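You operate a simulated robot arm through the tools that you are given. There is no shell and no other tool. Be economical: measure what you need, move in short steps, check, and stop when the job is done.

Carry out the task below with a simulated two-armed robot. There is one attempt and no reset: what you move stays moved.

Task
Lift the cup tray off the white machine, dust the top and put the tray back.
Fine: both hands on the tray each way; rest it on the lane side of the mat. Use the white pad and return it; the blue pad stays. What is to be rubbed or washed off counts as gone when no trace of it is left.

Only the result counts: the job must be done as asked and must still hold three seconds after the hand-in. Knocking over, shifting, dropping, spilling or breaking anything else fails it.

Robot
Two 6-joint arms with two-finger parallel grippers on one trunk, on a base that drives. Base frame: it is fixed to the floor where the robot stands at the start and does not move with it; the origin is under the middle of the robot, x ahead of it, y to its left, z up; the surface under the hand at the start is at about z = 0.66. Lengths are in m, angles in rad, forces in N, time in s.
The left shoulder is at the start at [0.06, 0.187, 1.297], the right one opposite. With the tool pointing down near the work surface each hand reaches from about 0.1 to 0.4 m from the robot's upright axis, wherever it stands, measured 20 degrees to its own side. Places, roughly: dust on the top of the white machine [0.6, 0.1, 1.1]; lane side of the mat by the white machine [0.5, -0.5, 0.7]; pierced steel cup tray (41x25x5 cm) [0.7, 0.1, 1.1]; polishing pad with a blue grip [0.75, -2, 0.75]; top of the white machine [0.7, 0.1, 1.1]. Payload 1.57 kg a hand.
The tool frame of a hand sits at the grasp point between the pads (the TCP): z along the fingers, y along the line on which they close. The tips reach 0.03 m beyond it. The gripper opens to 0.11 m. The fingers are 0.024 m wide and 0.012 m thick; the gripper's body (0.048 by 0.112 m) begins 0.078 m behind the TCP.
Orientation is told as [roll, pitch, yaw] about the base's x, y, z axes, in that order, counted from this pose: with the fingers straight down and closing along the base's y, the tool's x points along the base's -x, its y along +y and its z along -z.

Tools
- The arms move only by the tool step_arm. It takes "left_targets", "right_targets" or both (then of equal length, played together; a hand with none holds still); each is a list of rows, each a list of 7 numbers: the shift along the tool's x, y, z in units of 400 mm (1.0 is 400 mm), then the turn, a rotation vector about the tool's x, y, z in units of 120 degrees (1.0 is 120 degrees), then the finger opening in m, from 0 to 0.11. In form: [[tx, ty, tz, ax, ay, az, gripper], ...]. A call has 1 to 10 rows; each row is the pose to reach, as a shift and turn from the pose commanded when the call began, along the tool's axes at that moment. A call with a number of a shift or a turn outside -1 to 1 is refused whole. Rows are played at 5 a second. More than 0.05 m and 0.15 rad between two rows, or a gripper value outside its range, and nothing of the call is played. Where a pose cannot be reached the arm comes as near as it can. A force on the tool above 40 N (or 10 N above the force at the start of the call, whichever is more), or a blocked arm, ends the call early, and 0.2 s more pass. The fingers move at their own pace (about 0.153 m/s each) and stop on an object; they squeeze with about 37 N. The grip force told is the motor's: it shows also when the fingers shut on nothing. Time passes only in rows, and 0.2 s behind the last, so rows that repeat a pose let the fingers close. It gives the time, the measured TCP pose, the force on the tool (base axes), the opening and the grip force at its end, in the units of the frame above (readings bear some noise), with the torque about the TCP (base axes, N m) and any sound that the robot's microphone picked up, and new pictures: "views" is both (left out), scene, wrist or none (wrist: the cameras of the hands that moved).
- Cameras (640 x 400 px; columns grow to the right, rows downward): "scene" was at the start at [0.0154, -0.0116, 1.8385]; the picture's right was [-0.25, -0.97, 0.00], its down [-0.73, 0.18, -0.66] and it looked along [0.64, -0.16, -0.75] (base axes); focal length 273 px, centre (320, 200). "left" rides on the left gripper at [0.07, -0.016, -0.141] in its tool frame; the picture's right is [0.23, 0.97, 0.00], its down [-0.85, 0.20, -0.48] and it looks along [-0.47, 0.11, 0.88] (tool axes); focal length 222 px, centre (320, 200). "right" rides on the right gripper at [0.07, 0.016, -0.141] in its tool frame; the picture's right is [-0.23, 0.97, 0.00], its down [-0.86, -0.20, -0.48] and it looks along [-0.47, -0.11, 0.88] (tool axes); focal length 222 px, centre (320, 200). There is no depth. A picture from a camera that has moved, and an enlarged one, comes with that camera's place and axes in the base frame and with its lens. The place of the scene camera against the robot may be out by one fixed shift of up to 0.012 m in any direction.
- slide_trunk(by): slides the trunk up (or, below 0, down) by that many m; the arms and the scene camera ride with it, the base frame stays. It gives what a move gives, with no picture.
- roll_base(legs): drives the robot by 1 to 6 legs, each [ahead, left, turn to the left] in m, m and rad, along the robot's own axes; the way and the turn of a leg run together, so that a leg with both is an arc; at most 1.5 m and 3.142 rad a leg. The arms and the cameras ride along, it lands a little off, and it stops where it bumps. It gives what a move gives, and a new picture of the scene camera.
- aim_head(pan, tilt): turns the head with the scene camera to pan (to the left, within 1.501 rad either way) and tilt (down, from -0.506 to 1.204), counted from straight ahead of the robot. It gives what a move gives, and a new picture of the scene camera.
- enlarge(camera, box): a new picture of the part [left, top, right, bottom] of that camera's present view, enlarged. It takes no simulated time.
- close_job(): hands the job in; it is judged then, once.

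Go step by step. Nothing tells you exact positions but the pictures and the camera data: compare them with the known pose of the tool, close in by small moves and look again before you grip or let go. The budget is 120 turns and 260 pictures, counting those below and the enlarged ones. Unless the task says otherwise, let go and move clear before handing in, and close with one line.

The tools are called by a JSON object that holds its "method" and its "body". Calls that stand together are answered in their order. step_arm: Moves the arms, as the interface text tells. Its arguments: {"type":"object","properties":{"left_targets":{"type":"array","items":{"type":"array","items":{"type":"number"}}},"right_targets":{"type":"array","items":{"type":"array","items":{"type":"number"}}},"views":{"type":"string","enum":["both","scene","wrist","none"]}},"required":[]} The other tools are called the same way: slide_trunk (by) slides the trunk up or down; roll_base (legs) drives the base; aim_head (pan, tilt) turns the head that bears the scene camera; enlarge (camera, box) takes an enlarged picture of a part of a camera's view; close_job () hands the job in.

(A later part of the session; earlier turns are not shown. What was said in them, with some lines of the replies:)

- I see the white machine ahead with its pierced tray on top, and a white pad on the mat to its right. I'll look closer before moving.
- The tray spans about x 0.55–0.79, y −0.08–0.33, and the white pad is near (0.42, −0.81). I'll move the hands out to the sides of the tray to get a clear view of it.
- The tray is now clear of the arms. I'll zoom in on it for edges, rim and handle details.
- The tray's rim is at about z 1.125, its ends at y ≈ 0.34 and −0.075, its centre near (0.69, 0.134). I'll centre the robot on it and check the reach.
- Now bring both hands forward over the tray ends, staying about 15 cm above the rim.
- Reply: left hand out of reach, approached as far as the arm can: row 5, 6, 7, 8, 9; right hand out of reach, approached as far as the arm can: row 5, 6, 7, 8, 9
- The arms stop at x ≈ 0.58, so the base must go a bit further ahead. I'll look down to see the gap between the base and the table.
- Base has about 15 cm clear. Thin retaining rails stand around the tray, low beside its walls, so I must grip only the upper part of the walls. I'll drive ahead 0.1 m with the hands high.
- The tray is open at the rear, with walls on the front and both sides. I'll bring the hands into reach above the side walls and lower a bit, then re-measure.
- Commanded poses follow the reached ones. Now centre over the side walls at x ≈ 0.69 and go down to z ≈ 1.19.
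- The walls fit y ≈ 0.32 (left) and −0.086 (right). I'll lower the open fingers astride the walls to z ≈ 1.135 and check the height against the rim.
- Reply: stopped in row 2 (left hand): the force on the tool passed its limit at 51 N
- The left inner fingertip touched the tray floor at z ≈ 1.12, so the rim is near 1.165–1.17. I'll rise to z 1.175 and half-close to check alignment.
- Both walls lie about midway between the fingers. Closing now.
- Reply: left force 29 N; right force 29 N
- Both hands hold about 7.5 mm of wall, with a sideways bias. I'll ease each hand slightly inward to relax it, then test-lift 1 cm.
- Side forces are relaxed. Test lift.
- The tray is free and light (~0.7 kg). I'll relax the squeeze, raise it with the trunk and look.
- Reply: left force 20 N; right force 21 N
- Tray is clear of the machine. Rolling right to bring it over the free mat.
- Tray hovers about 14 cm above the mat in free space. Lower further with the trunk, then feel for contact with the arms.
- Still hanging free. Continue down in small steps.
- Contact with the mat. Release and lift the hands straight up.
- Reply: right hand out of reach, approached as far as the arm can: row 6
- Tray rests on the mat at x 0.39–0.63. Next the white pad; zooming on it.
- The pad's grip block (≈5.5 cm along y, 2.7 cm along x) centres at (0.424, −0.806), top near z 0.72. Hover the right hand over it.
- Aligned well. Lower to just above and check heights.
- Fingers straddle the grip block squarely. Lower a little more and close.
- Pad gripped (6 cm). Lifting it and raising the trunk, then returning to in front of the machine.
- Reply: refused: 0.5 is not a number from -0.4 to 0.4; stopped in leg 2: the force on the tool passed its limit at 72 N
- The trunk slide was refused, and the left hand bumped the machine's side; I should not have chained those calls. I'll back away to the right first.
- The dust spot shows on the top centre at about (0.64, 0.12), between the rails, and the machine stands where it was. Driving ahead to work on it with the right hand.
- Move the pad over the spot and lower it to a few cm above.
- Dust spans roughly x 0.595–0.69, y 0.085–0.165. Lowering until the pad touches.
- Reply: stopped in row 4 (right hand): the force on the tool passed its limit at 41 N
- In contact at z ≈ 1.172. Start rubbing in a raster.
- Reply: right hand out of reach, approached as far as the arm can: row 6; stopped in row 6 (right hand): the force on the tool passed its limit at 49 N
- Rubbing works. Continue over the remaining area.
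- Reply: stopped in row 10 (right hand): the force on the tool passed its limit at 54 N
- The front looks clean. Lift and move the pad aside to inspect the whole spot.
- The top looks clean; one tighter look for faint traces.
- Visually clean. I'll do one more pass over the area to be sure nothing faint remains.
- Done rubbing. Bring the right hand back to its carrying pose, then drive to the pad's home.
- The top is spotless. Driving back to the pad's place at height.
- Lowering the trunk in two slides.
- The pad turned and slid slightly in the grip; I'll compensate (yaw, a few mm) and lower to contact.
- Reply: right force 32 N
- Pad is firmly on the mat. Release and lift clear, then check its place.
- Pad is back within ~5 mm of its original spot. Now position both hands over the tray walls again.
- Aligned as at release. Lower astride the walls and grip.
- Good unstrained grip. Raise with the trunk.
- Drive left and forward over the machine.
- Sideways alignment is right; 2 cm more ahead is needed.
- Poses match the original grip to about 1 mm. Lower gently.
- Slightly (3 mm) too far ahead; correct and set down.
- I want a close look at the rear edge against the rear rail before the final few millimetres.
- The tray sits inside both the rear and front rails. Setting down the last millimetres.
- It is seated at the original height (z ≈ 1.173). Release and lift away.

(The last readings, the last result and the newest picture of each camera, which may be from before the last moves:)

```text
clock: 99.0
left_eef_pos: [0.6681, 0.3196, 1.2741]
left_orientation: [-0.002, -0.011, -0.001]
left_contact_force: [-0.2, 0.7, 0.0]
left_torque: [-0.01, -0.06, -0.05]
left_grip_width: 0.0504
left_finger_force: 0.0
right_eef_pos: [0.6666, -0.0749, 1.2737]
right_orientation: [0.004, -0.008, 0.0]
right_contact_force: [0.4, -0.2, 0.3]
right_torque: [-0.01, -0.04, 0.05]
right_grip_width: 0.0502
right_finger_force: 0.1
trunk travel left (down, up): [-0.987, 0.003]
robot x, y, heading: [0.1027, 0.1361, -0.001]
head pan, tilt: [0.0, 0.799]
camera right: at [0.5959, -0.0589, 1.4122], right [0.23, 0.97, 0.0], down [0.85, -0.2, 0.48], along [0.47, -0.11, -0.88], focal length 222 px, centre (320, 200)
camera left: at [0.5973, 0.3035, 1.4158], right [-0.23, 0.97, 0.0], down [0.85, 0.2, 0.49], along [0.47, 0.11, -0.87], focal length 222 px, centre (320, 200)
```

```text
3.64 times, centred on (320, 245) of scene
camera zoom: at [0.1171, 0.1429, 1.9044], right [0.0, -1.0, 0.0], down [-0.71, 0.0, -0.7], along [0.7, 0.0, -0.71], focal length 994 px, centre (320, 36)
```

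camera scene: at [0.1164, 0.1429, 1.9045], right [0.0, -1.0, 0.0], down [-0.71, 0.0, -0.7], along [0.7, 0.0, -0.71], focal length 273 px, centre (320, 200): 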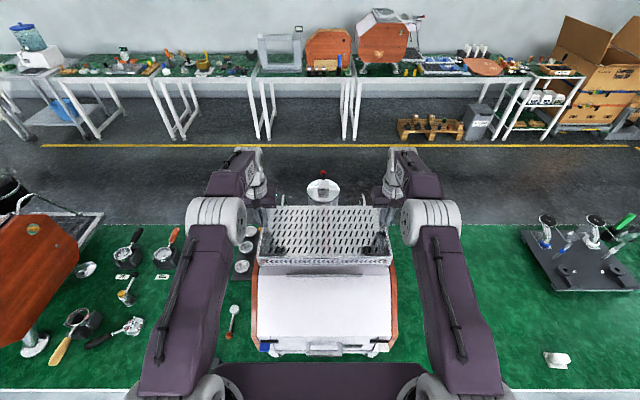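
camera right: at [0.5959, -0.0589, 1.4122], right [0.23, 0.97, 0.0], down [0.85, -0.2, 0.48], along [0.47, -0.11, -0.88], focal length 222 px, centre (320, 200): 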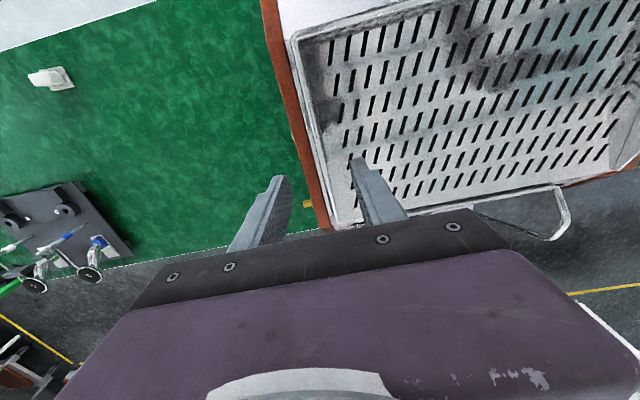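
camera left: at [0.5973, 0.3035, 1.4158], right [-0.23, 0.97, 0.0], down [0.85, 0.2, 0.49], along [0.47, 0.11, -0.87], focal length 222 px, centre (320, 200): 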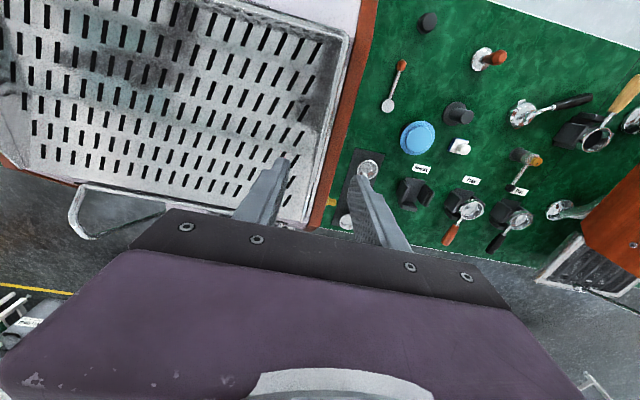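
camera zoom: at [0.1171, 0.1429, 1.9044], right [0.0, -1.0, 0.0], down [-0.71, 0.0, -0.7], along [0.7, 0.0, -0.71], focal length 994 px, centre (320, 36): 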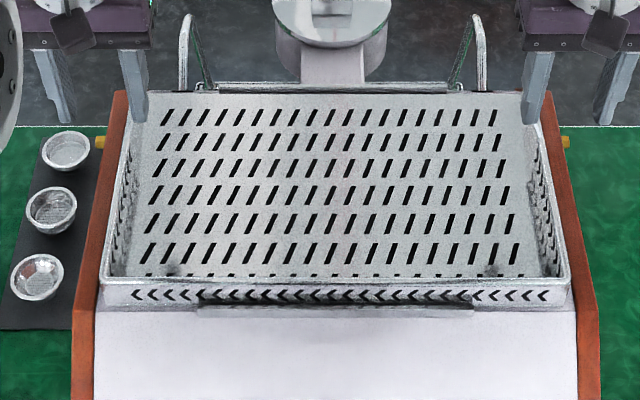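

The tray is seated level within its rails. Back the robot off and take a last look.

{"method": "roll_base", "body": {"legs": [[-0.28, 0, 0]]}}

{"method": "enlarge", "body": {"camera": "scene", "box": [220, 150, 400, 260]}}

```text
clock: 101.0
left_eef_pos: [0.3967, 0.3196, 1.2696]
left_orientation: [-0.003, -0.002, -0.004]
left_contact_force: [0.1, -0.4, -0.1]
left_torque: [0.02, 0.03, 0.03]
left_grip_width: 0.0501
left_finger_force: 0.1
right_eef_pos: [0.3943, -0.0754, 1.2694]
right_orientation: [0.003, -0.002, -0.003]
right_contact_force: [0.1, 0.4, -0.9]
right_torque: [0.0, 0.01, -0.01]
right_grip_width: 0.0499
right_finger_force: 0.1
trunk travel left (down, up): [-0.987, 0.003]
robot x, y, heading: [-0.1769, 0.1363, -0.0]
head pan, tilt: [0.0, 0.799]
camera scene: at [-0.1513, 0.1431, 1.9044], right [0.0, -1.0, 0.0], down [-0.72, 0.0, -0.7], along [0.7, 0.0, -0.72], focal length 273 px, centre (320, 200)
```

scene: 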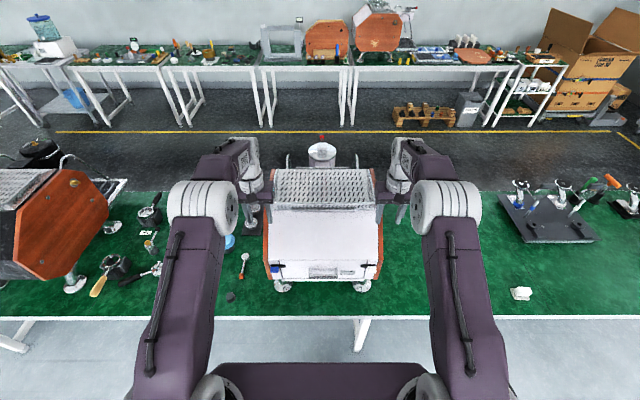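

```text
3.56 times, centred on (310, 205) of scene
camera zoom: at [-0.1513, 0.1431, 1.9044], right [0.0, -1.0, 0.0], down [-0.72, 0.0, -0.7], along [0.7, 0.0, -0.72], focal length 972 px, centre (356, 182)
```

zoom: 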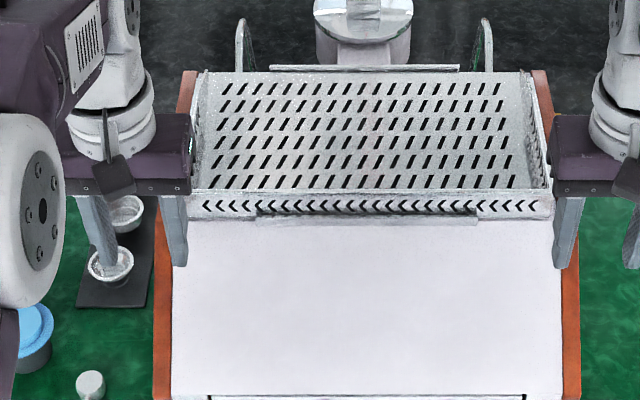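

The tray is back in its rails, the white pad is at its place, the machine stands where it was and the hands are clear, so I'm handing in.

{"method": "close_job", "body": {}}

```text
The job is handed in.
```

The dust is gone from the top of the white machine, the tray is back in its rails and the white pad is within about 5 mm of where it started. I didn't touch the blue pad. On the way, the left hand bumped the machine's side at about 72 N, but the pictures afterwards show no visible shift.
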